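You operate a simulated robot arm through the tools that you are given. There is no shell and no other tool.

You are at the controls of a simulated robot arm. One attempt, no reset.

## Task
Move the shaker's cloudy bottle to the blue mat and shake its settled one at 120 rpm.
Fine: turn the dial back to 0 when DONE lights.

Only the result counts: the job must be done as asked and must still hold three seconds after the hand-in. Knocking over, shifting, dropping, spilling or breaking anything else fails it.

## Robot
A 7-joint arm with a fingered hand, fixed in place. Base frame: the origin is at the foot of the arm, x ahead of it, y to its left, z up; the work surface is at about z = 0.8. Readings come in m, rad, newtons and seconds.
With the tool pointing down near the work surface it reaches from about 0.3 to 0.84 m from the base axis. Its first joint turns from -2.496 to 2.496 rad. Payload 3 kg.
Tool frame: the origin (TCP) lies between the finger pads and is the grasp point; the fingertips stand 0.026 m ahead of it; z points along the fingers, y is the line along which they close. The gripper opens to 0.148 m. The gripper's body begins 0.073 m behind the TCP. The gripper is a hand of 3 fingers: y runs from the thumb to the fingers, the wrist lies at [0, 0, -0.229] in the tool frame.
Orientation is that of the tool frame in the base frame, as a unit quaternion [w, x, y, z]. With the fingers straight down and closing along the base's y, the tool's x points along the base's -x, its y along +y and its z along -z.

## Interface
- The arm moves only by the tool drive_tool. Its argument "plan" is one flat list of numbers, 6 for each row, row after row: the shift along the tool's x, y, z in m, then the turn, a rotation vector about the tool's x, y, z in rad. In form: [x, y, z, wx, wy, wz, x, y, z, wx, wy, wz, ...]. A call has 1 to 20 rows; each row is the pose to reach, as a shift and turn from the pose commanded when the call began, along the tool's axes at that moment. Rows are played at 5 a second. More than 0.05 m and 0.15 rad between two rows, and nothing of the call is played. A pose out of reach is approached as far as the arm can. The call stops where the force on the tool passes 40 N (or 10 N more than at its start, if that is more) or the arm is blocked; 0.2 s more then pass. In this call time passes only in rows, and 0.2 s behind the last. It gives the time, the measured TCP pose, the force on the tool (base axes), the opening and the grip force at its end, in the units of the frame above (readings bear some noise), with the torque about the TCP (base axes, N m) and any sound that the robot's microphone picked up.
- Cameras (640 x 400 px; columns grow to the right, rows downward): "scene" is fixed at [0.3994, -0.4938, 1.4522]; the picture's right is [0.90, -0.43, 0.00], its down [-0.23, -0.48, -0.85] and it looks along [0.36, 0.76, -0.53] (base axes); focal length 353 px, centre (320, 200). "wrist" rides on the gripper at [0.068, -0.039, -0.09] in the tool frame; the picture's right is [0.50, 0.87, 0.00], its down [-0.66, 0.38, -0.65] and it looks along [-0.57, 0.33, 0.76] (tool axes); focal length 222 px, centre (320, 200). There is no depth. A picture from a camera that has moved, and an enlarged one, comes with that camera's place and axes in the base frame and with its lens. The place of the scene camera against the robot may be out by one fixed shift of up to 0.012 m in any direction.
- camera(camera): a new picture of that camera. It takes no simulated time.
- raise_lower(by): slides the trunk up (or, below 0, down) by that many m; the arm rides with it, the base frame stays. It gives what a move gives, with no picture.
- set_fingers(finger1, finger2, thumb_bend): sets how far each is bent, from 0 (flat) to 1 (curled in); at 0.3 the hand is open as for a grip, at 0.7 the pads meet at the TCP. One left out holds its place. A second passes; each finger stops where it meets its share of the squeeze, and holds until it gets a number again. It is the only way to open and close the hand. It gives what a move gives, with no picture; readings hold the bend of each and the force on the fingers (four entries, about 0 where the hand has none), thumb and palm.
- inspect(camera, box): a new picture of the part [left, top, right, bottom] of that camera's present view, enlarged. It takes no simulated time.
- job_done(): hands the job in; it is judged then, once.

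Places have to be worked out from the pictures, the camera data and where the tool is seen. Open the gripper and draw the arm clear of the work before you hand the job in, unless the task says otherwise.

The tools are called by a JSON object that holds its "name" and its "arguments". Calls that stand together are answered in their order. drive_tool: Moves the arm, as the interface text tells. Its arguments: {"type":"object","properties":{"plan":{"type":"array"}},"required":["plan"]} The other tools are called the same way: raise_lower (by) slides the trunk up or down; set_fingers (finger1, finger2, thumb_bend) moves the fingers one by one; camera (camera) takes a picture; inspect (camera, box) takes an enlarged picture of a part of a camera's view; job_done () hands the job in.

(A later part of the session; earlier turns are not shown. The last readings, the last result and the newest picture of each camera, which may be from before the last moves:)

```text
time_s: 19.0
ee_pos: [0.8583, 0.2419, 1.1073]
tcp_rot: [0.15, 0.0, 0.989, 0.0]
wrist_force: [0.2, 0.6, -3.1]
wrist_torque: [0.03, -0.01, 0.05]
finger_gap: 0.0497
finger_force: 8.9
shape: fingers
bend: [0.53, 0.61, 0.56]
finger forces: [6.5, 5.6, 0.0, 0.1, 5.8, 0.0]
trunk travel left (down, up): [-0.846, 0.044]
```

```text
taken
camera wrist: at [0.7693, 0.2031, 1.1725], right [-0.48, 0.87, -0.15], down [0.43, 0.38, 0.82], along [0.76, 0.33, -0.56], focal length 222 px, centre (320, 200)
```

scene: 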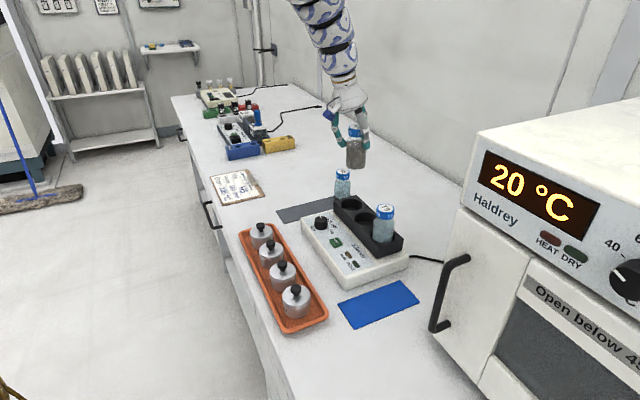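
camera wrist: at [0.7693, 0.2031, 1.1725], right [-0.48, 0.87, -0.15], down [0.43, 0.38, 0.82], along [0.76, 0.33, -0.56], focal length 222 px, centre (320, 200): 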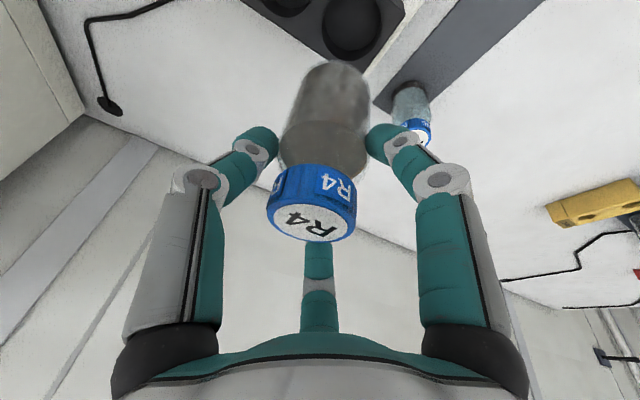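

R4 is held steady, with its bottom now about 0.035 above T9's cap. Correcting for the scene camera's offset, I judge the blue mat's centre at about (0.776, −0.044). I carry the bottle over there at this height.

{"name": "drive_tool", "arguments": {"plan": [0.0196, -0.02, -0.0061, 0, 0, 0, 0.0392, -0.04, -0.0122, 0, 0, 0, 0.0587, -0.06, -0.0183, 0, 0, 0, 0.0783, -0.08, -0.0244, 0, 0, 0, 0.0783, -0.11, -0.0244, 0, 0, 0, 0.0783, -0.14, -0.0244, 0, 0, 0, 0.0783, -0.17, -0.0244, 0, 0, 0, 0.0783, -0.2, -0.0244, 0, 0, 0, 0.0783, -0.23, -0.0244, 0, 0, 0, 0.0783, -0.26, -0.0244, 0, 0, 0, 0.0783, -0.275, -0.0244, 0, 0, 0, 0.0783, -0.286, -0.0244, 0, 0, 0]}}

{"name": "camera", "arguments": {"camera": "scene"}}

{"name": "camera", "arguments": {"camera": "wrist"}}

```text
time_s: 21.6
ee_pos: [0.8257, -0.0288, 1.0696]
tcp_rot: [0.15, 0.0, 0.989, 0.0]
wrist_force: [-0.2, 0.4, -2.2]
wrist_torque: [0.0, -0.02, -0.01]
finger_gap: 0.0497
finger_force: 8.7
shape: fingers
bend: [0.53, 0.61, 0.56]
finger forces: [6.6, 5.5, 0.0, 0.1, 5.6, 0.0]
out of reach, approached as far as the arm can: row 5, 6, 7, 8, 9, 10, 11, 12
trunk travel left (down, up): [-0.846, 0.044]
```

```text
taken
```

scene: 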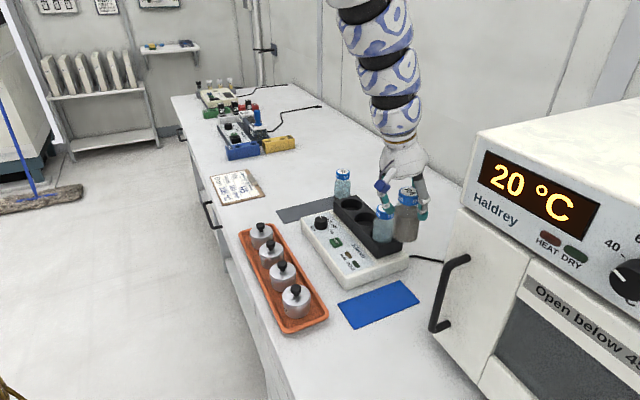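

```text
taken
camera wrist: at [0.7359, -0.0667, 1.1349], right [-0.48, 0.87, -0.15], down [0.43, 0.38, 0.82], along [0.76, 0.33, -0.56], focal length 222 px, centre (320, 200)
```

wrist: 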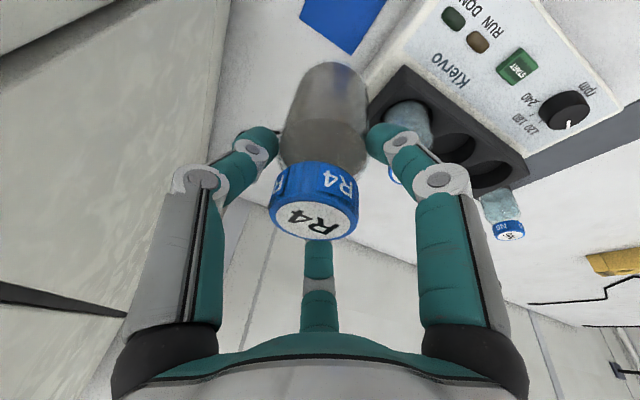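

The IK ended short at (0.826, −0.029, 1.07). R4 is still gripped the same, and I need to confirm T9 wasn't touched. I check T9 closely before moving on.

{"name": "inspect", "arguments": {"camera": "scene", "box": [330, 160, 450, 260]}}

{"name": "inspect", "arguments": {"camera": "wrist", "box": [260, 0, 640, 240]}}

```text
4.00 times, centred on (390, 210) of scene
camera zoom: at [0.3994, -0.4938, 1.4522], right [0.9, -0.43, 0.0], down [-0.23, -0.48, -0.85], along [0.36, 0.76, -0.53], focal length 1412 px, centre (40, 160)
```

zoom: 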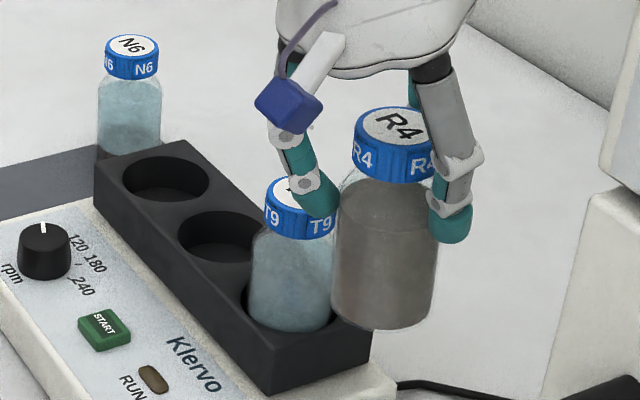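

```text
1.67 times, centred on (450, 120) of wrist
camera zoom: at [0.7359, -0.0667, 1.1349], right [-0.48, 0.87, -0.15], down [0.43, 0.38, 0.82], along [0.76, 0.33, -0.56], focal length 370 px, centre (103, 333)
```

zoom: 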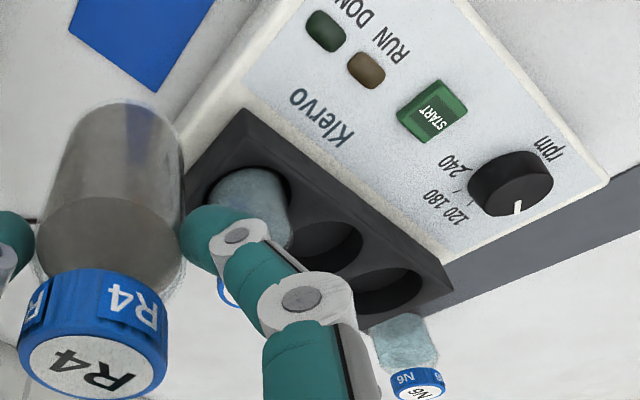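

T9 is still upright and in place. This wrist view puts the mat at about y −0.085…−0.002, with its far edge at x ≈ 0.86, so the centre line is y ≈ −0.0435. The tilted tool hits an inner limit at low arm height, so I raise the arm and will come down with the trunk.

{"name": "drive_tool", "arguments": {"plan": [-0.0074, 0, -0.0239, 0, 0, 0, -0.0149, 0, -0.0478, 0, 0, 0, -0.0223, 0, -0.0716, 0, 0, 0, -0.0297, 0, -0.0955, 0, 0, 0]}}

```text
time_s: 22.6
ee_pos: [0.8731, -0.017, 1.1468]
tcp_rot: [0.147, 0.0, 0.989, -0.001]
wrist_force: [-0.3, -0.1, -2.6]
wrist_torque: [-0.03, 0.01, -0.01]
finger_gap: 0.0495
finger_force: 8.6
shape: fingers
bend: [0.53, 0.62, 0.56]
finger forces: [6.5, 5.6, 0.0, 0.0, 5.4, 0.1]
out of reach, approached as far as the arm can: row 1, 2, 3, 4
trunk travel left (down, up): [-0.846, 0.044]
```

The inner limit for this tilt moves inward as the arm goes lower, so I'll descend with the arm on a diagonal to (0.80, −0.0435, 0.98), clear of T9.

{"name": "drive_tool", "arguments": {"plan": [0.0199, -0.0044, 0.0229, 0, 0, 0, 0.0398, -0.0088, 0.0459, 0, 0, 0, 0.0597, -0.0133, 0.0688, 0, 0, 0, 0.0795, -0.0177, 0.0917, 0, 0, 0, 0.0994, -0.0221, 0.1147, 0, 0, 0, 0.1193, -0.0265, 0.1376, 0, 0, 0]}}

{"name": "camera", "arguments": {"camera": "scene"}}

{"name": "camera", "arguments": {"camera": "wrist"}}

```text
time_s: 24.0
ee_pos: [0.7999, -0.0419, 0.9805]
tcp_rot: [0.15, 0.0, 0.989, 0.001]
wrist_force: [0.1, -0.7, -2.6]
wrist_torque: [0.0, 0.02, -0.01]
finger_gap: 0.0498
finger_force: 8.0
shape: fingers
bend: [0.53, 0.62, 0.56]
finger forces: [6.2, 5.3, 0.0, 0.1, 5.4, 0.1]
trunk travel left (down, up): [-0.846, 0.044]
```

```text
taken
```

scene: 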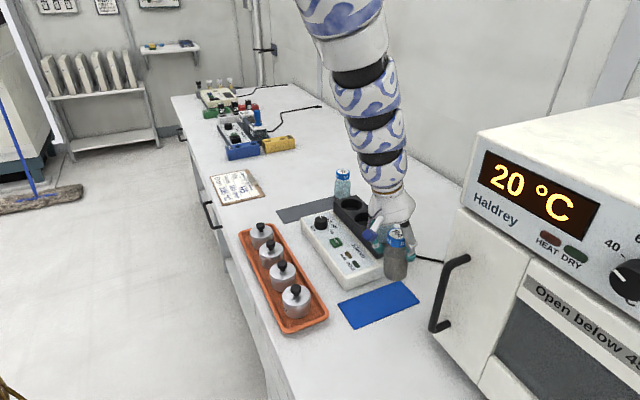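

```text
taken
camera wrist: at [0.7101, -0.0804, 1.0474], right [-0.48, 0.87, -0.15], down [0.43, 0.38, 0.82], along [0.76, 0.33, -0.56], focal length 222 px, centre (320, 200)
```

wrist: 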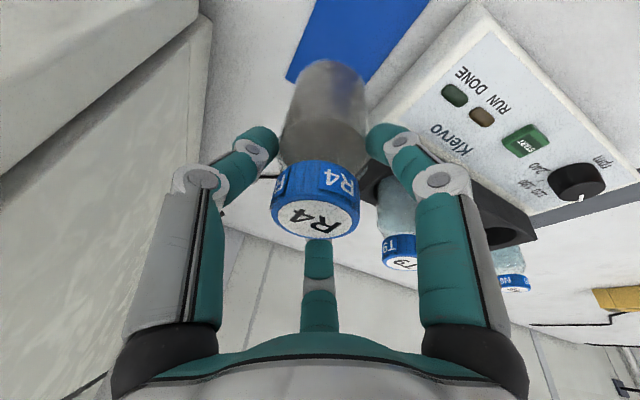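

R4 hangs upright above the mat, with its bottom at about 0.87. I descend slightly inward toward the mat, stopping about 1 cm short.

{"name": "drive_tool", "arguments": {"plan": [0.0096, 0, 0.0173, 0, 0, 0, 0.0191, 0, 0.0345, 0, 0, 0, 0.0287, 0, 0.0518, 0, 0, 0]}}

{"name": "inspect", "arguments": {"camera": "scene", "box": [320, 200, 440, 340]}}

{"name": "camera", "arguments": {"camera": "wrist"}}

```text
time_s: 24.8
ee_pos: [0.7874, -0.043, 0.9234]
tcp_rot: [0.15, -0.001, 0.989, 0.0]
wrist_force: [0.3, -0.9, -1.9]
wrist_torque: [-0.02, 0.01, 0.04]
finger_gap: 0.0495
finger_force: 8.8
shape: fingers
bend: [0.53, 0.62, 0.56]
finger forces: [6.3, 5.2, 0.0, 0.1, 5.4, 0.0]
trunk travel left (down, up): [-0.846, 0.044]
```

```text
2.86 times, centred on (380, 270) of scene
camera zoom: at [0.3994, -0.4938, 1.4522], right [0.9, -0.43, 0.0], down [-0.23, -0.48, -0.85], along [0.36, 0.76, -0.53], focal length 1009 px, centre (149, 0)
```

zoom: 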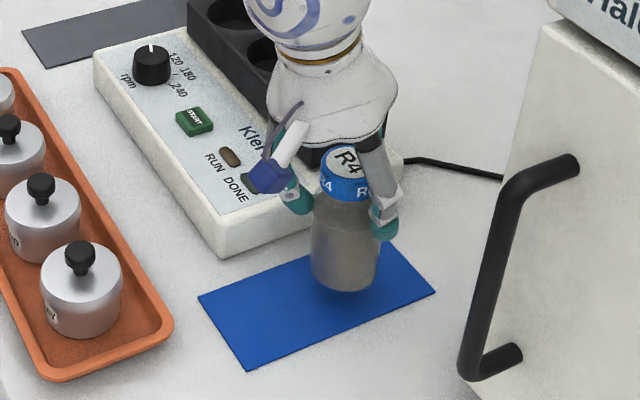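

```text
taken
camera wrist: at [0.6985, -0.0816, 0.9895], right [-0.48, 0.87, -0.15], down [0.43, 0.38, 0.82], along [0.76, 0.33, -0.56], focal length 222 px, centre (320, 200)
```

wrist: 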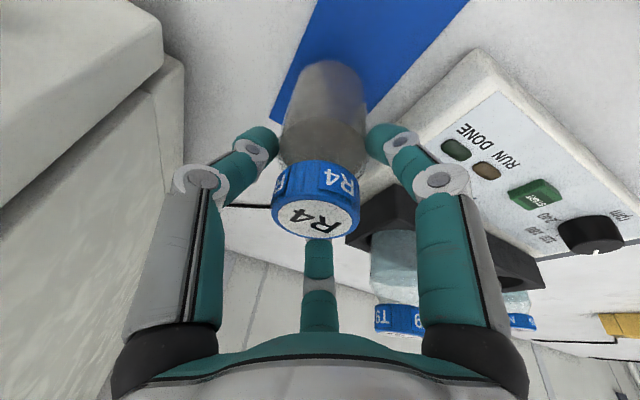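

The bottle is inside the mat's outline with about 1.5 cm to go. I lower by 1 cm and watch the force.

{"name": "drive_tool", "arguments": {"plan": [0.0015, 0, 0.0048, 0, 0, 0, 0.00297, 0, 0.00955, 0, 0, 0]}}

{"name": "inspect", "arguments": {"camera": "scene", "box": [340, 220, 440, 320]}}

```text
time_s: 25.4
ee_pos: [0.7889, -0.0412, 0.9124]
tcp_rot: [0.15, 0.0, 0.989, 0.0]
wrist_force: [-0.1, 0.0, -2.4]
wrist_torque: [-0.01, 0.02, 0.05]
finger_gap: 0.0498
finger_force: 8.3
shape: fingers
bend: [0.53, 0.62, 0.56]
finger forces: [6.3, 5.2, 0.0, 0.0, 5.4, 0.0]
trunk travel left (down, up): [-0.846, 0.044]
```

```text
4.00 times, centred on (390, 270) of scene
camera zoom: at [0.3994, -0.4938, 1.4522], right [0.9, -0.43, 0.0], down [-0.23, -0.48, -0.85], along [0.36, 0.76, -0.53], focal length 1412 px, centre (40, -80)
```

zoom: 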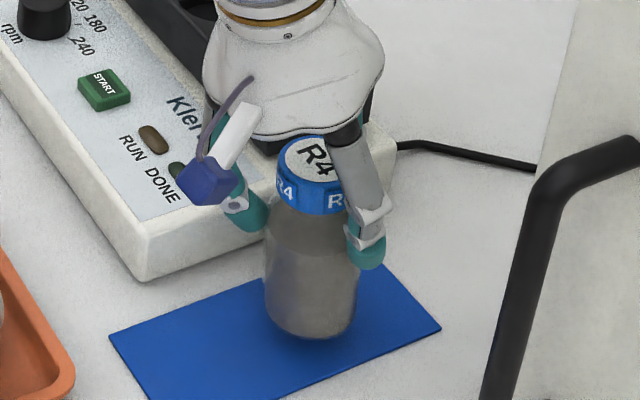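

No contact yet (still −2.4 N). I lower 4 mm more.

{"name": "drive_tool", "arguments": {"plan": [0.0006, 0, 0.0019, 0, 0, 0, 0.0012, 0, 0.0038, 0, 0, 0]}}

{"name": "inspect", "arguments": {"camera": "scene", "box": [360, 240, 430, 310]}}

```text
time_s: 26.0
ee_pos: [0.7872, -0.0407, 0.9094]
tcp_rot: [0.15, 0.0, 0.989, 0.0]
wrist_force: [-0.6, 0.1, -3.2]
wrist_torque: [-0.01, -0.02, -0.02]
finger_gap: 0.0498
finger_force: 8.8
shape: fingers
bend: [0.53, 0.62, 0.56]
finger forces: [6.3, 5.2, 0.0, 0.0, 5.4, 0.0]
trunk travel left (down, up): [-0.846, 0.044]
```

```text
5.71 times, centred on (395, 275) of scene
camera zoom: at [0.3994, -0.4938, 1.4522], right [0.9, -0.43, 0.0], down [-0.23, -0.48, -0.85], along [0.36, 0.76, -0.53], focal length 2017 px, centre (-109, -229)
```

zoom: 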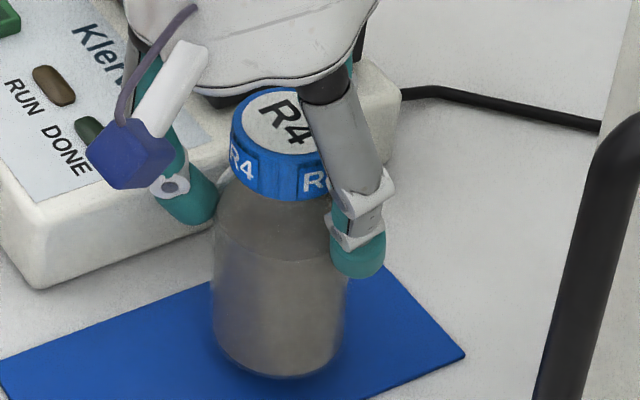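

The contact shadow is close but there's still no reaction force. I lower 3 mm more.

{"name": "drive_tool", "arguments": {"plan": [0.0009, 0, 0.0029, 0, 0, 0]}}

```text
time_s: 26.4
ee_pos: [0.7886, -0.0421, 0.9074]
tcp_rot: [0.149, 0.0, 0.989, 0.001]
wrist_force: [-0.5, -0.2, -3.2]
wrist_torque: [0.03, 0.01, -0.01]
finger_gap: 0.0496
finger_force: 8.7
shape: fingers
bend: [0.53, 0.62, 0.56]
finger forces: [6.3, 5.2, 0.1, 0.0, 5.3, 0.0]
trunk travel left (down, up): [-0.846, 0.044]
```

Still carrying the full weight, so I go down another 3 mm.

{"name": "drive_tool", "arguments": {"plan": [0.0009, 0, 0.0029, 0, 0, 0]}}

```text
time_s: 26.8
ee_pos: [0.7891, -0.0419, 0.9035]
tcp_rot: [0.15, 0.0, 0.989, 0.0]
wrist_force: [0.0, 0.3, -2.7]
wrist_torque: [-0.02, 0.01, -0.01]
finger_gap: 0.0495
finger_force: 8.5
shape: fingers
bend: [0.53, 0.62, 0.56]
finger forces: [6.4, 5.2, 0.0, 0.0, 5.4, 0.0]
trunk travel left (down, up): [-0.846, 0.044]
```

No contact yet, so I lower another 3 mm.

{"name": "drive_tool", "arguments": {"plan": [0.0009, 0, 0.0029, 0, 0, 0]}}

{"name": "inspect", "arguments": {"camera": "scene", "box": [360, 240, 430, 310]}}

```text
time_s: 27.2
ee_pos: [0.7884, -0.0415, 0.901]
tcp_rot: [0.15, 0.0, 0.989, -0.001]
wrist_force: [0.3, -0.5, 0.3]
wrist_torque: [0.0, 0.0, -0.01]
finger_gap: 0.0492
finger_force: 9.2
shape: fingers
bend: [0.53, 0.62, 0.56]
finger forces: [6.2, 5.5, 0.1, 0.0, 5.6, 0.1]
trunk travel left (down, up): [-0.846, 0.044]
```

```text
5.71 times, centred on (395, 275) of scene
camera zoom: at [0.3994, -0.4938, 1.4522], right [0.9, -0.43, 0.0], down [-0.23, -0.48, -0.85], along [0.36, 0.76, -0.53], focal length 2017 px, centre (-109, -229)
```

zoom: 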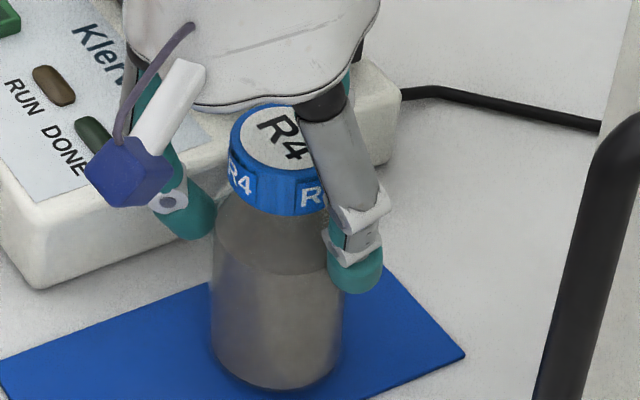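

The weight is off the hand (0.3 N), so R4 stands on the mat. I release evenly in two steps.

{"name": "set_fingers", "arguments": {"finger1": 0.5, "finger2": 0.57, "thumb_bend": 0.52}}

{"name": "set_fingers", "arguments": {"finger1": 0.44, "finger2": 0.44, "thumb_bend": 0.42}}

{"name": "inspect", "arguments": {"camera": "scene", "box": [340, 220, 440, 320]}}

{"name": "camera", "arguments": {"camera": "wrist"}}

```text
time_s: 28.2
ee_pos: [0.7874, -0.0412, 0.9014]
tcp_rot: [0.15, 0.0, 0.989, 0.0]
wrist_force: [1.0, -0.5, -0.3]
wrist_torque: [-0.03, -0.04, 0.03]
finger_gap: 0.0592
finger_force: 0.3
shape: fingers
bend: [0.5, 0.56, 0.52]
finger forces: [0.0, 0.0, 0.0, 0.0, 0.5, 0.1]
trunk travel left (down, up): [-0.846, 0.044]
```

```text
time_s: 29.2
ee_pos: [0.7876, -0.0413, 0.9]
tcp_rot: [0.15, 0.0, 0.989, 0.0]
wrist_force: [0.1, -0.4, 0.0]
wrist_torque: [0.0, 0.02, 0.02]
finger_gap: 0.0844
finger_force: 0.1
shape: fingers
bend: [0.44, 0.44, 0.42]
finger forces: [0.0, 0.1, 0.1, 0.1, 0.0, 0.1]
trunk travel left (down, up): [-0.846, 0.044]
```

```text
4.00 times, centred on (390, 270) of scene
camera zoom: at [0.3994, -0.4938, 1.4522], right [0.9, -0.43, 0.0], down [-0.23, -0.48, -0.85], along [0.36, 0.76, -0.53], focal length 1412 px, centre (40, -80)
```

zoom: 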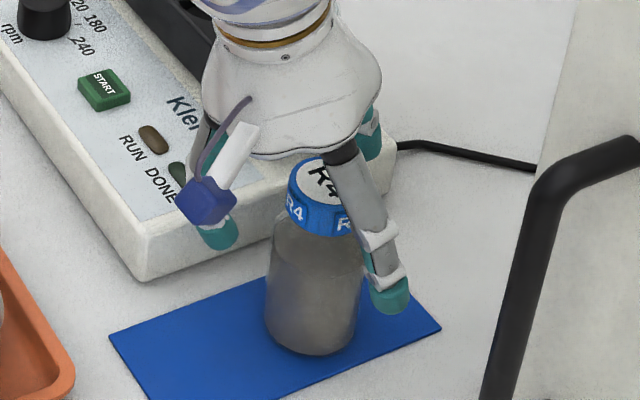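

```text
taken
camera wrist: at [0.6982, -0.0806, 0.9673], right [-0.48, 0.87, -0.15], down [0.43, 0.38, 0.82], along [0.76, 0.33, -0.56], focal length 222 px, centre (320, 200)
```

wrist: 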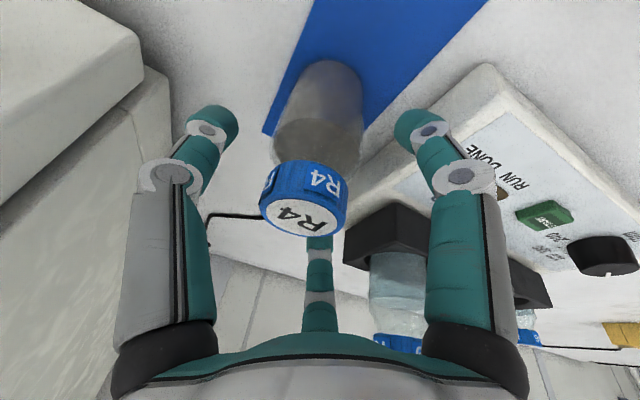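

R4 stands upright and free on the blue mat. I draw the hand straight up off it.

{"name": "drive_tool", "arguments": {"plan": [-0.0059, 0, -0.0191, 0, 0, 0, -0.0119, 0, -0.0382, 0, 0, 0, -0.0178, 0, -0.0573, 0, 0, 0, -0.0238, 0, -0.0764, 0, 0, 0, -0.0297, 0, -0.0955, 0, 0, 0]}}

{"name": "camera", "arguments": {"camera": "scene"}}

{"name": "camera", "arguments": {"camera": "wrist"}}

```text
time_s: 30.4
ee_pos: [0.7865, -0.0412, 1.001]
tcp_rot: [0.149, 0.0, 0.989, 0.001]
wrist_force: [-0.5, 0.5, 0.0]
wrist_torque: [-0.01, -0.01, -0.04]
finger_gap: 0.0846
finger_force: 0.2
shape: fingers
bend: [0.44, 0.44, 0.42]
finger forces: [0.1, 0.0, 0.0, 0.0, 0.0, 0.0]
trunk travel left (down, up): [-0.846, 0.044]
```

```text
taken
```

scene: 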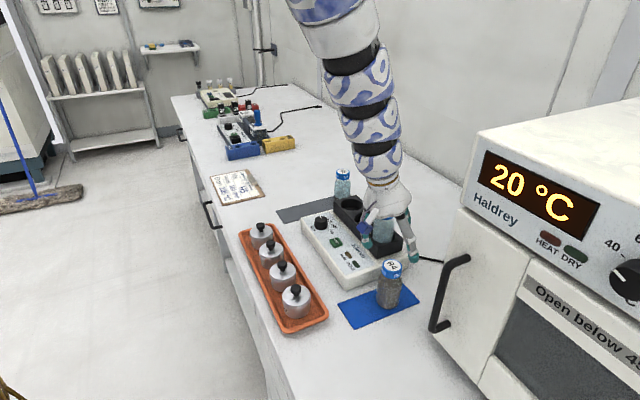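

```text
taken
camera wrist: at [0.6977, -0.0799, 1.0672], right [-0.48, 0.87, -0.15], down [0.43, 0.38, 0.82], along [0.76, 0.33, -0.56], focal length 222 px, centre (320, 200)
```

wrist: 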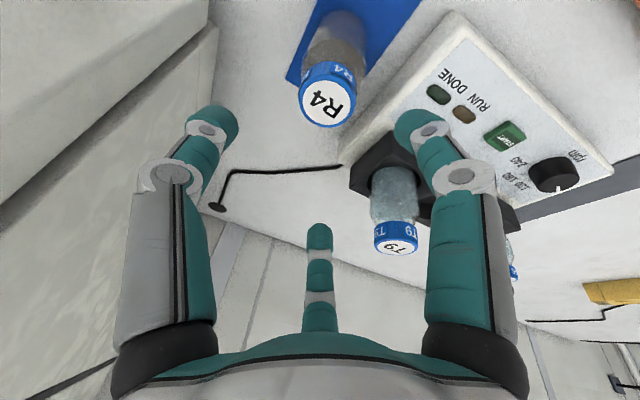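

R4 is on the blue mat, clear of everything. Now I un-tilt the hand and back away toward the robot, before moving over to the dial.

{"name": "drive_tool", "arguments": {"plan": [0.0169, 0.0055, -0.0184, 0, 0.075, 0, 0.0338, 0.011, -0.0368, 0, 0.15, 0, 0.0508, 0.0165, -0.0551, 0, 0.225, 0, 0.0677, 0.022, -0.0735, 0, 0.3, 0]}}

```text
time_s: 31.4
ee_pos: [0.7189, -0.0151, 1.0361]
tcp_rot: [-0.001, -0.002, 1.0, 0.0]
wrist_force: [-0.7, -0.6, 0.4]
wrist_torque: [0.01, 0.01, 0.0]
finger_gap: 0.0849
finger_force: 0.2
shape: fingers
bend: [0.44, 0.44, 0.42]
finger forces: [0.0, 0.0, 0.1, 0.1, 0.0, 0.1]
out of reach, approached as far as the arm can: row 1, 2, 3, 4
trunk travel left (down, up): [-0.846, 0.044]
```

The arm reports another soft limit but ended untilted at (0.719, −0.015, 1.036). I continue in +y toward the dial, keeping x at about 0.72 (clear of T9), and check.

{"name": "drive_tool", "arguments": {"plan": [0, 0.03, 0, 0, 0, 0, 0, 0.06, 0, 0, 0, 0, 0, 0.09, 0, 0, 0, 0, 0, 0.12, 0, 0, 0, 0, 0, 0.15, 0, 0, 0, 0, 0, 0.18, 0, 0, 0, 0, 0, 0.21, 0, 0, 0, 0]}}

{"name": "camera", "arguments": {"camera": "scene"}}

{"name": "camera", "arguments": {"camera": "wrist"}}

```text
time_s: 33.0
ee_pos: [0.7203, 0.1966, 1.0338]
tcp_rot: [0.001, 0.0, 1.0, -0.001]
wrist_force: [-0.6, 0.3, 0.1]
wrist_torque: [-0.03, 0.03, -0.01]
finger_gap: 0.0848
finger_force: 0.1
shape: fingers
bend: [0.44, 0.44, 0.42]
finger forces: [0.0, 0.0, 0.1, 0.1, 0.0, 0.0]
trunk travel left (down, up): [-0.846, 0.044]
```

```text
taken
```

scene: 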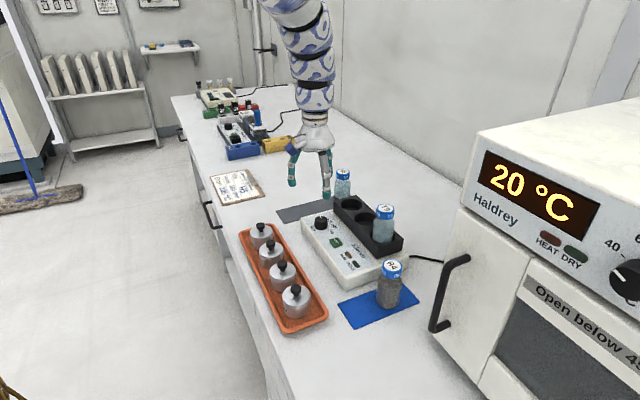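

```text
taken
camera wrist: at [0.6532, 0.1572, 1.1248], right [-0.5, 0.87, 0.0], down [0.65, 0.38, 0.65], along [0.57, 0.33, -0.76], focal length 222 px, centre (320, 200)
```

wrist: 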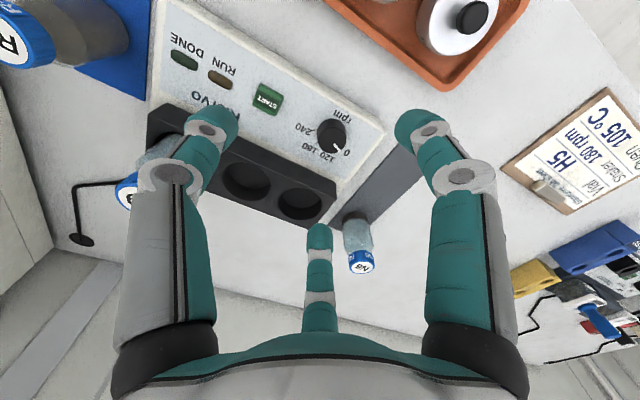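

I'm back over the dial area; R4 stands on the blue mat and T9 is in its well. I zoom on the dial and check the marks' geometry from here.

{"name": "inspect", "arguments": {"camera": "wrist", "box": [290, 95, 370, 175]}}

{"name": "inspect", "arguments": {"camera": "scene", "box": [370, 250, 420, 320]}}

{"name": "inspect", "arguments": {"camera": "scene", "box": [270, 150, 430, 250]}}

```text
5.00 times, centred on (330, 135) of wrist
camera zoom: at [0.6532, 0.1572, 1.1248], right [-0.5, 0.87, 0.0], down [0.65, 0.38, 0.65], along [0.57, 0.33, -0.76], focal length 1111 px, centre (270, 525)
```

zoom: 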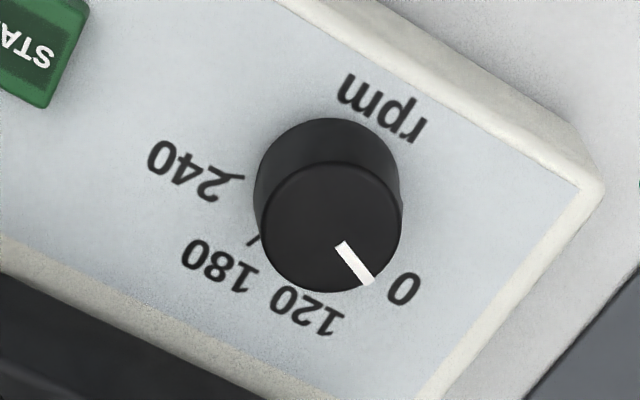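

```text
5.71 times, centred on (395, 285) of scene
camera zoom: at [0.3994, -0.4938, 1.4522], right [0.9, -0.43, 0.0], down [-0.23, -0.48, -0.85], along [0.36, 0.76, -0.53], focal length 2017 px, centre (-109, -286)
```

zoom: 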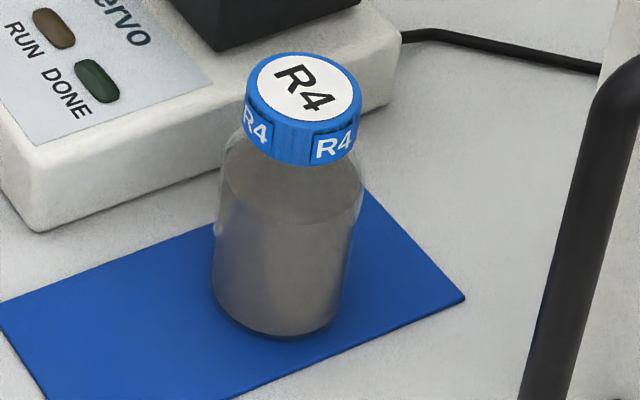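

```text
4.00 times, centred on (350, 200) of scene
camera zoom: at [0.3994, -0.4938, 1.4522], right [0.9, -0.43, 0.0], down [-0.23, -0.48, -0.85], along [0.36, 0.76, -0.53], focal length 1412 px, centre (200, 200)
```

zoom: 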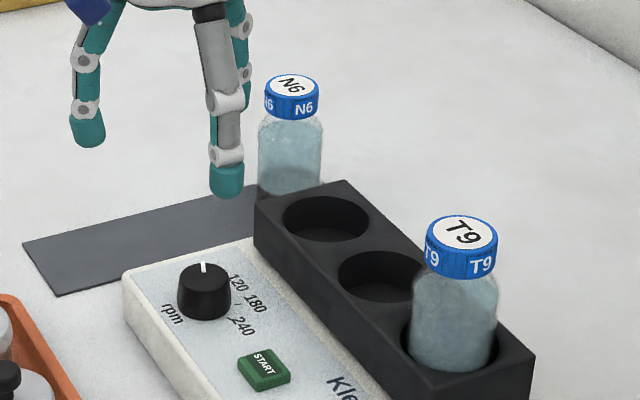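

The two wrist views agree: knob top at (0.753, 0.233, 0.868), 120 mark at 22°, pointer now at about 68°. So the turn is about 45° clockwise. I set the fingers to a narrow tripod and go over the knob, pre-rotated 22° counter-clockwise.

{"name": "set_fingers", "arguments": {"finger1": 0.52, "finger2": 0.52, "thumb_bend": 0.52}}

{"name": "drive_tool", "arguments": {"plan": [-0.0111, 0.0124, 0.01, 0, 0, -0.13, -0.0223, 0.0249, 0.02, 0, 0, -0.26, -0.0334, 0.0373, 0.035, 0, 0, -0.39]}}

{"name": "camera", "arguments": {"camera": "wrist"}}

{"name": "inspect", "arguments": {"camera": "scene", "box": [270, 120, 390, 260]}}

```text
time_s: 34.0
ee_pos: [0.7191, 0.1956, 1.0349]
tcp_rot: [0.0, 0.0, 1.0, 0.0]
wrist_force: [-0.3, -0.1, -0.7]
wrist_torque: [-0.02, 0.02, 0.02]
finger_gap: 0.0564
finger_force: 0.1
shape: fingers
bend: [0.52, 0.52, 0.52]
finger forces: [0.0, 0.0, 0.0, 0.0, 0.0, 0.0]
trunk travel left (down, up): [-0.846, 0.044]
```

```text
time_s: 34.8
ee_pos: [0.7529, 0.2322, 0.9985]
tcp_rot: [-0.001, -0.194, 0.981, -0.001]
wrist_force: [0.5, 0.8, 0.4]
wrist_torque: [-0.02, 0.02, -0.01]
finger_gap: 0.056
finger_force: 0.1
shape: fingers
bend: [0.52, 0.52, 0.52]
finger forces: [0.1, 0.0, 0.0, 0.0, 0.0, 0.0]
trunk travel left (down, up): [-0.846, 0.044]
```

```text
taken
camera wrist: at [0.7065, 0.1694, 1.0892], right [-0.79, 0.61, 0.0], down [0.46, 0.6, 0.65], along [0.4, 0.52, -0.76], focal length 222 px, centre (320, 200)
```

wrist: 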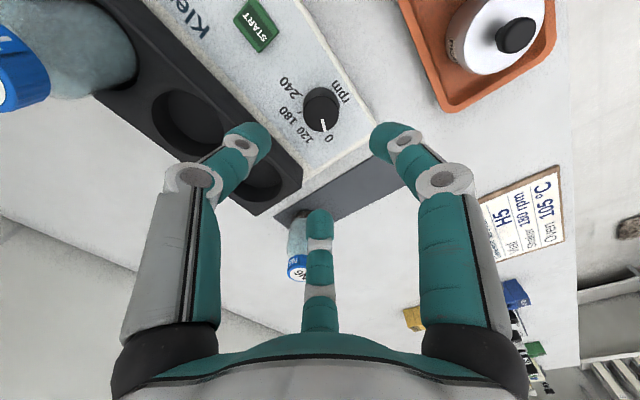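

```text
2.86 times, centred on (330, 190) of scene
camera zoom: at [0.3994, -0.4938, 1.4522], right [0.9, -0.43, 0.0], down [-0.23, -0.48, -0.85], along [0.36, 0.76, -0.53], focal length 1009 px, centre (291, 229)
```

zoom: 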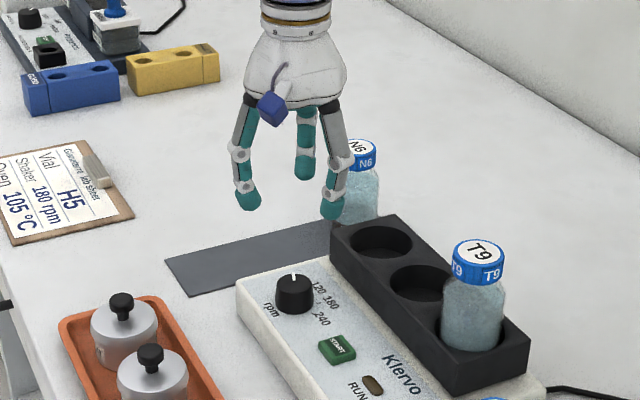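

The knob sits just about on the tool axis. I zoom to measure the residual offset before descending.

{"name": "inspect", "arguments": {"camera": "wrist", "box": [260, 60, 380, 160]}}

```text
4.00 times, centred on (320, 110) of wrist
camera zoom: at [0.7065, 0.1694, 1.0892], right [-0.79, 0.61, 0.0], down [0.46, 0.6, 0.65], along [0.4, 0.52, -0.76], focal length 888 px, centre (320, 560)
```

zoom: 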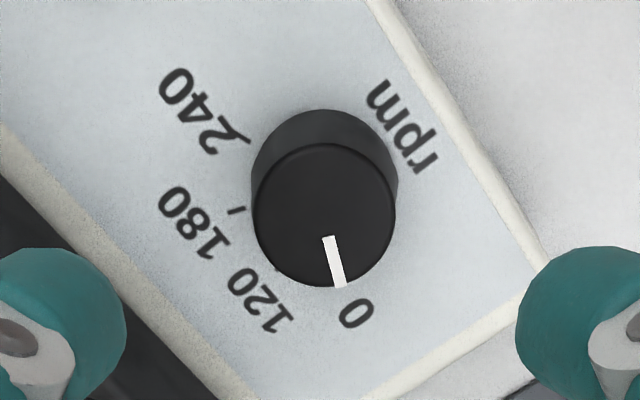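

The knob is on the tool axis within about 1 mm. I descend to TCP z ≈ 0.905, with the tips around the knob's top.

{"name": "drive_tool", "arguments": {"plan": [0, 0, 0.03, 0, 0, 0, 0, 0, 0.055, 0, 0, 0, 0, 0, 0.075, 0, 0, 0, 0, 0, 0.092, 0, 0, 0]}}

{"name": "camera", "arguments": {"camera": "wrist"}}

{"name": "inspect", "arguments": {"camera": "scene", "box": [280, 170, 370, 250]}}

```text
time_s: 35.8
ee_pos: [0.7413, 0.2292, 0.9308]
tcp_rot: [0.0, -0.194, 0.981, 0.0]
wrist_force: [-0.1, 0.6, -0.8]
wrist_torque: [0.01, 0.01, -0.04]
finger_gap: 0.0557
finger_force: 0.0
shape: fingers
bend: [0.52, 0.52, 0.52]
finger forces: [0.1, 0.0, 0.0, 0.0, 0.0, 0.1]
out of reach, approached as far as the arm can: row 2, 3, 4
trunk travel left (down, up): [-0.846, 0.044]
```

```text
taken
camera wrist: at [0.6941, 0.167, 1.0206], right [-0.79, 0.61, 0.0], down [0.46, 0.6, 0.65], along [0.4, 0.52, -0.76], focal length 222 px, centre (320, 200)
```

wrist: 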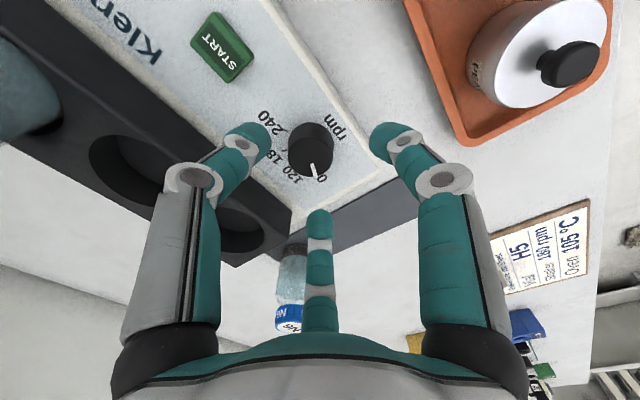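

```text
5.00 times, centred on (325, 210) of scene
camera zoom: at [0.3994, -0.4938, 1.4522], right [0.9, -0.43, 0.0], down [-0.23, -0.48, -0.85], along [0.36, 0.76, -0.53], focal length 1765 px, centre (295, 150)
```

zoom: 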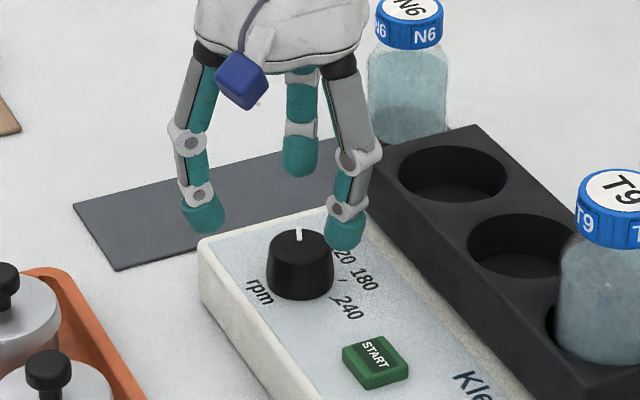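

The arm ran short with the trunk up. I go back up to 0.9985 over the knob, then lower with the trunk instead.

{"name": "drive_tool", "arguments": {"plan": [0, 0, -0.035, 0, 0, 0, -0.006, -0.0006, -0.055, 0, 0, 0, -0.0122, -0.0012, -0.0677, 0, 0, 0]}}

{"name": "raise_lower", "arguments": {"by": -0.07}}

{"name": "inspect", "arguments": {"camera": "wrist", "box": [220, 80, 420, 240]}}

{"name": "inspect", "arguments": {"camera": "scene", "box": [280, 170, 370, 250]}}

```text
time_s: 36.6
ee_pos: [0.752, 0.2328, 1.0]
tcp_rot: [0.0, -0.194, 0.981, -0.001]
wrist_force: [-0.1, 0.7, 0.5]
wrist_torque: [-0.03, -0.01, -0.03]
finger_gap: 0.0555
finger_force: 0.1
shape: fingers
bend: [0.52, 0.52, 0.52]
finger forces: [0.0, 0.0, 0.0, 0.0, 0.0, 0.1]
trunk travel left (down, up): [-0.846, 0.044]
```

```text
time_s: 37.7
ee_pos: [0.752, 0.2325, 0.9286]
tcp_rot: [0.0, -0.194, 0.981, 0.0]
wrist_force: [0.8, 0.5, -0.3]
wrist_torque: [-0.02, -0.02, -0.04]
finger_gap: 0.0557
finger_force: 0.1
shape: fingers
bend: [0.52, 0.52, 0.52]
finger forces: [0.0, 0.1, 0.0, 0.0, 0.0, 0.0]
trunk travel left (down, up): [-0.776, 0.114]
```

```text
2.50 times, centred on (320, 160) of wrist
camera zoom: at [0.7063, 0.17, 1.0189], right [-0.79, 0.61, 0.0], down [0.46, 0.6, 0.65], along [0.4, 0.52, -0.76], focal length 555 px, centre (320, 300)
```

zoom: 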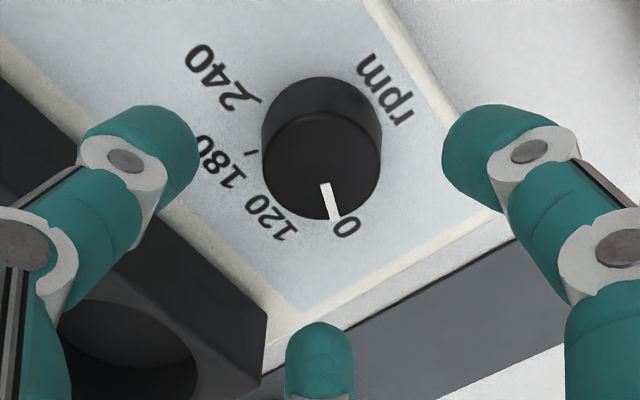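

```text
5.00 times, centred on (325, 210) of scene
camera zoom: at [0.3994, -0.4938, 1.4522], right [0.9, -0.43, 0.0], down [-0.23, -0.48, -0.85], along [0.36, 0.76, -0.53], focal length 1765 px, centre (295, 150)
```

zoom: 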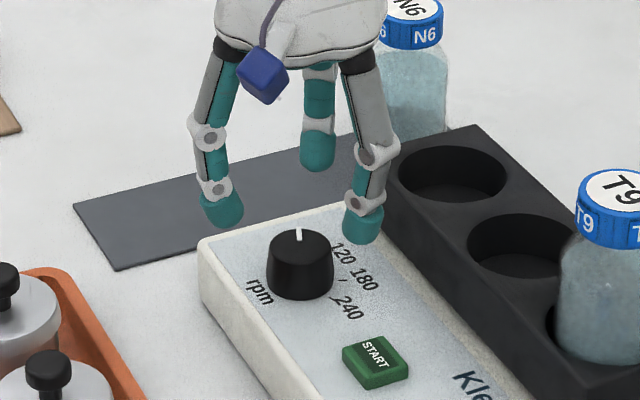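

Well centred: the knob top is about 6 cm below the TCP on axis. I lower another 2.5 cm.

{"name": "raise_lower", "arguments": {"by": -0.024}}

{"name": "inspect", "arguments": {"camera": "wrist", "box": [220, 80, 420, 240]}}

{"name": "inspect", "arguments": {"camera": "scene", "box": [290, 180, 360, 250]}}

```text
time_s: 38.4
ee_pos: [0.7529, 0.2323, 0.9062]
tcp_rot: [0.0, -0.193, 0.981, 0.0]
wrist_force: [-0.9, -0.1, -1.0]
wrist_torque: [0.0, -0.04, -0.01]
finger_gap: 0.0555
finger_force: 0.1
shape: fingers
bend: [0.52, 0.52, 0.52]
finger forces: [0.0, 0.1, 0.0, 0.0, 0.0, 0.0]
trunk travel left (down, up): [-0.752, 0.138]
```

```text
2.50 times, centred on (320, 160) of wrist
camera zoom: at [0.7063, 0.1699, 0.9949], right [-0.79, 0.61, 0.0], down [0.46, 0.6, 0.65], along [0.4, 0.52, -0.76], focal length 555 px, centre (320, 300)
```

zoom: 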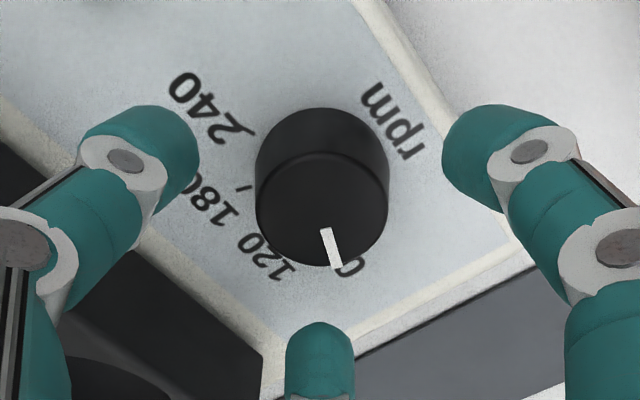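

```text
5.71 times, centred on (325, 215) of scene
camera zoom: at [0.3994, -0.4938, 1.4522], right [0.9, -0.43, 0.0], down [-0.23, -0.48, -0.85], along [0.36, 0.76, -0.53], focal length 2017 px, centre (291, 114)
```

zoom: 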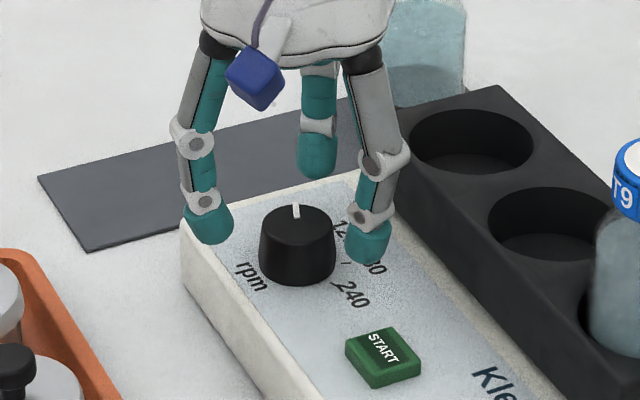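

Fingertips are about level with the knob's top rim. I close slightly to 0.55 and then lower about 1 cm, so the pads cover the knob's side.

{"name": "set_fingers", "arguments": {"finger1": 0.55, "finger2": 0.55, "thumb_bend": 0.55}}

{"name": "raise_lower", "arguments": {"by": -0.008}}

{"name": "inspect", "arguments": {"camera": "wrist", "box": [220, 80, 420, 240]}}

{"name": "inspect", "arguments": {"camera": "scene", "box": [300, 195, 350, 245]}}

```text
time_s: 39.4
ee_pos: [0.7528, 0.2314, 0.905]
tcp_rot: [0.0, -0.195, 0.981, 0.0]
wrist_force: [-0.8, 0.3, 0.1]
wrist_torque: [0.02, 0.01, 0.03]
finger_gap: 0.0462
finger_force: 0.0
shape: fingers
bend: [0.55, 0.55, 0.55]
finger forces: [0.0, 0.0, 0.1, 0.0, 0.0, 0.1]
trunk travel left (down, up): [-0.752, 0.138]
```

```text
time_s: 40.0
ee_pos: [0.7536, 0.2321, 0.8971]
tcp_rot: [0.0, -0.194, 0.981, 0.0]
wrist_force: [-0.1, -1.3, 0.0]
wrist_torque: [0.0, 0.0, 0.0]
finger_gap: 0.0462
finger_force: 0.0
shape: fingers
bend: [0.55, 0.55, 0.55]
finger forces: [0.1, 0.0, 0.1, 0.1, 0.0, 0.0]
trunk travel left (down, up): [-0.744, 0.146]
```

```text
2.50 times, centred on (320, 160) of wrist
camera zoom: at [0.7063, 0.1699, 0.9869], right [-0.79, 0.61, 0.0], down [0.46, 0.6, 0.65], along [0.4, 0.52, -0.76], focal length 555 px, centre (320, 300)
```

zoom: 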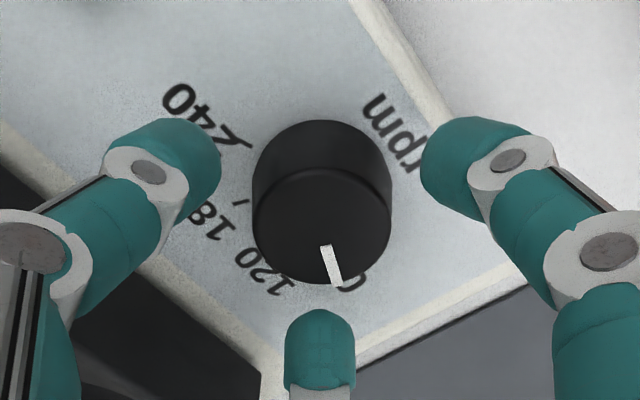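

```text
8.00 times, centred on (325, 220) of scene
camera zoom: at [0.3994, -0.4938, 1.4522], right [0.9, -0.43, 0.0], down [-0.23, -0.48, -0.85], along [0.36, 0.76, -0.53], focal length 2824 px, centre (280, 40)
```

zoom: 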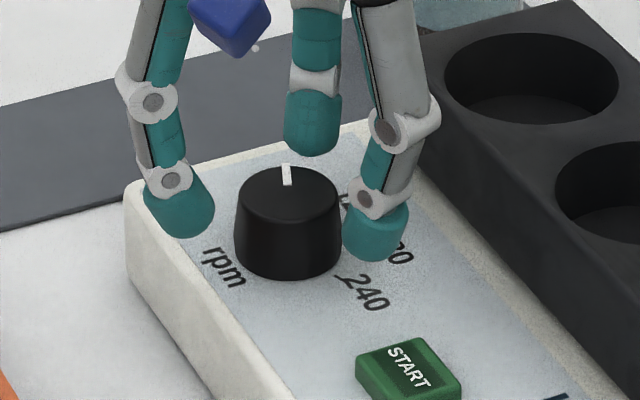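

The tips surround the knob with roughly 1 cm to the panel. I lower 5 mm more and close onto the knob.

{"name": "raise_lower", "arguments": {"by": -0.005}}

{"name": "set_fingers", "arguments": {"finger1": 0.59, "finger2": 0.59, "thumb_bend": 0.59}}

{"name": "inspect", "arguments": {"camera": "scene", "box": [300, 195, 350, 245]}}

{"name": "inspect", "arguments": {"camera": "wrist", "box": [220, 80, 420, 240]}}

```text
time_s: 40.5
ee_pos: [0.7522, 0.2303, 0.892]
tcp_rot: [0.0, -0.195, 0.981, 0.0]
wrist_force: [-0.3, 0.9, 0.4]
wrist_torque: [-0.02, 0.0, -0.04]
finger_gap: 0.0462
finger_force: 0.2
shape: fingers
bend: [0.55, 0.55, 0.55]
finger forces: [0.0, 0.0, 0.0, 0.1, 0.0, 0.0]
trunk travel left (down, up): [-0.739, 0.151]
```

```text
time_s: 41.5
ee_pos: [0.7528, 0.2305, 0.8936]
tcp_rot: [0.0, -0.194, 0.981, 0.0]
wrist_force: [-1.0, -0.7, 0.3]
wrist_torque: [-0.02, -0.01, -0.02]
finger_gap: 0.0331
finger_force: 0.1
shape: fingers
bend: [0.59, 0.59, 0.59]
finger forces: [0.0, 0.1, 0.0, 0.0, 0.0, 0.1]
trunk travel left (down, up): [-0.739, 0.151]
```

```text
8.00 times, centred on (325, 220) of scene
camera zoom: at [0.3994, -0.4938, 1.4522], right [0.9, -0.43, 0.0], down [-0.23, -0.48, -0.85], along [0.36, 0.76, -0.53], focal length 2824 px, centre (280, 40)
```

zoom: 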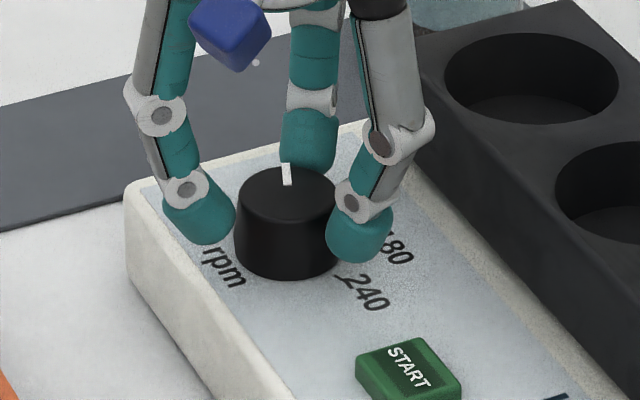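

```text
2.50 times, centred on (320, 160) of wrist
camera zoom: at [0.7064, 0.1699, 0.9817], right [-0.79, 0.61, 0.0], down [0.46, 0.6, 0.65], along [0.4, 0.52, -0.76], focal length 555 px, centre (320, 300)
```

zoom: 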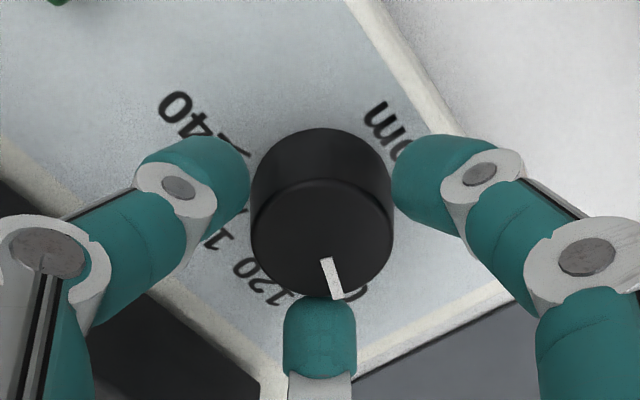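

Nearly touching all round. I close a little more to grip lightly.

{"name": "set_fingers", "arguments": {"finger1": 0.615, "finger2": 0.615, "thumb_bend": 0.615}}

{"name": "inspect", "arguments": {"camera": "scene", "box": [300, 195, 350, 245]}}

```text
time_s: 42.5
ee_pos: [0.7517, 0.2332, 0.8914]
tcp_rot: [0.0, -0.194, 0.981, 0.0]
wrist_force: [0.1, 0.4, -0.5]
wrist_torque: [-0.01, 0.01, 0.01]
finger_gap: 0.0278
finger_force: 0.6
shape: fingers
bend: [0.6, 0.6, 0.61]
finger forces: [0.3, 0.4, 0.1, 0.1, 0.3, 0.0]
trunk travel left (down, up): [-0.739, 0.151]
```

```text
8.00 times, centred on (325, 220) of scene
camera zoom: at [0.3994, -0.4938, 1.4522], right [0.9, -0.43, 0.0], down [-0.23, -0.48, -0.85], along [0.36, 0.76, -0.53], focal length 2824 px, centre (280, 40)
```

zoom: 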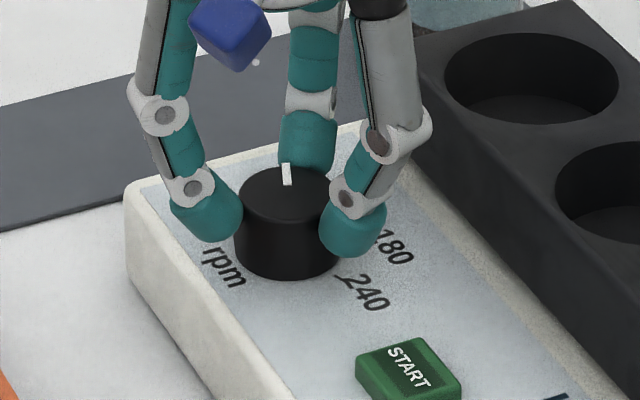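

All three pads touch evenly (about 0.3 N each), so centring is good. I firm the grip moderately.

{"name": "set_fingers", "arguments": {"finger1": 0.66, "finger2": 0.66, "thumb_bend": 0.66}}

{"name": "inspect", "arguments": {"camera": "scene", "box": [270, 150, 430, 250]}}

```text
time_s: 43.5
ee_pos: [0.7519, 0.2309, 0.8923]
tcp_rot: [0.0, -0.194, 0.981, 0.001]
wrist_force: [0.4, -2.0, -0.8]
wrist_torque: [-0.04, -0.04, -0.02]
finger_gap: 0.0251
finger_force: 6.9
shape: fingers
bend: [0.61, 0.61, 0.63]
finger forces: [4.0, 3.8, 0.1, 0.1, 5.4, 0.0]
trunk travel left (down, up): [-0.739, 0.151]
```

```text
4.00 times, centred on (350, 200) of scene
camera zoom: at [0.3994, -0.4938, 1.4522], right [0.9, -0.43, 0.0], down [-0.23, -0.48, -0.85], along [0.36, 0.76, -0.53], focal length 1412 px, centre (200, 200)
```

zoom: 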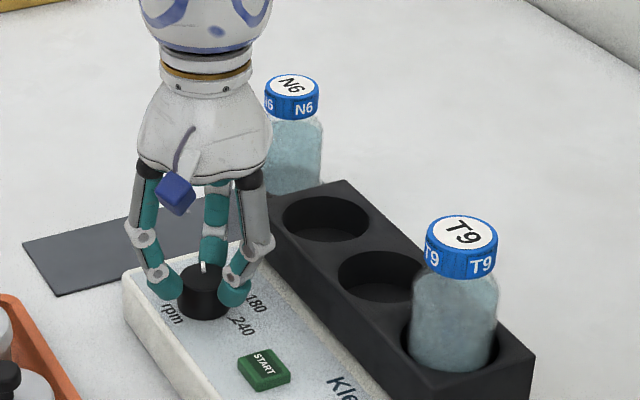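

The grip is firm at about 4–5 N and the shaker hasn't moved. I start turning clockwise: 0.3 rad first, then check that the pointer follows.

{"name": "drive_tool", "arguments": {"plan": [0, 0, 0, 0, 0, 0.1, 0, 0, 0, 0, 0, 0.2, 0, 0, 0, 0, 0, 0.3]}}

{"name": "inspect", "arguments": {"camera": "scene", "box": [300, 195, 350, 245]}}

{"name": "inspect", "arguments": {"camera": "wrist", "box": [220, 80, 420, 240]}}

```text
time_s: 44.3
ee_pos: [0.7528, 0.2319, 0.8921]
tcp_rot: [0.0, -0.045, 0.999, 0.0]
wrist_force: [-0.1, -2.2, -1.3]
wrist_torque: [-0.07, 0.02, -0.03]
finger_gap: 0.025
finger_force: 7.2
shape: fingers
bend: [0.61, 0.61, 0.63]
finger forces: [4.2, 3.7, 0.0, 0.0, 6.3, 0.0]
trunk travel left (down, up): [-0.739, 0.151]
```

```text
8.00 times, centred on (325, 220) of scene
camera zoom: at [0.3994, -0.4938, 1.4522], right [0.9, -0.43, 0.0], down [-0.23, -0.48, -0.85], along [0.36, 0.76, -0.53], focal length 2824 px, centre (280, 40)
```

zoom: 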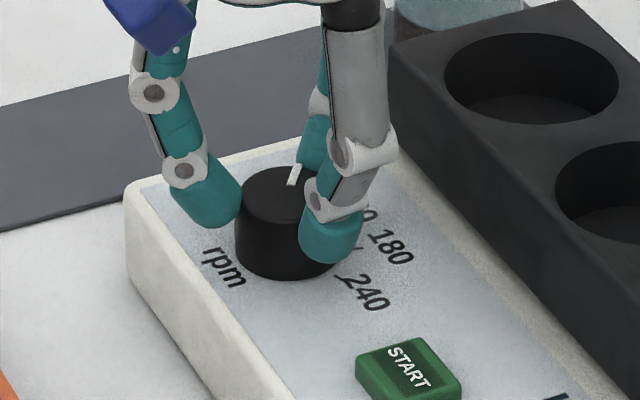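

```text
2.50 times, centred on (320, 160) of wrist
camera zoom: at [0.6903, 0.1869, 0.9818], right [-0.57, 0.82, 0.0], down [0.62, 0.43, 0.65], along [0.54, 0.38, -0.76], focal length 555 px, centre (320, 300)
```

zoom: 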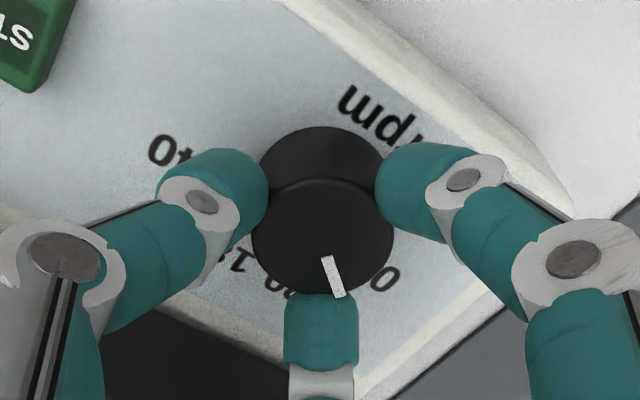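

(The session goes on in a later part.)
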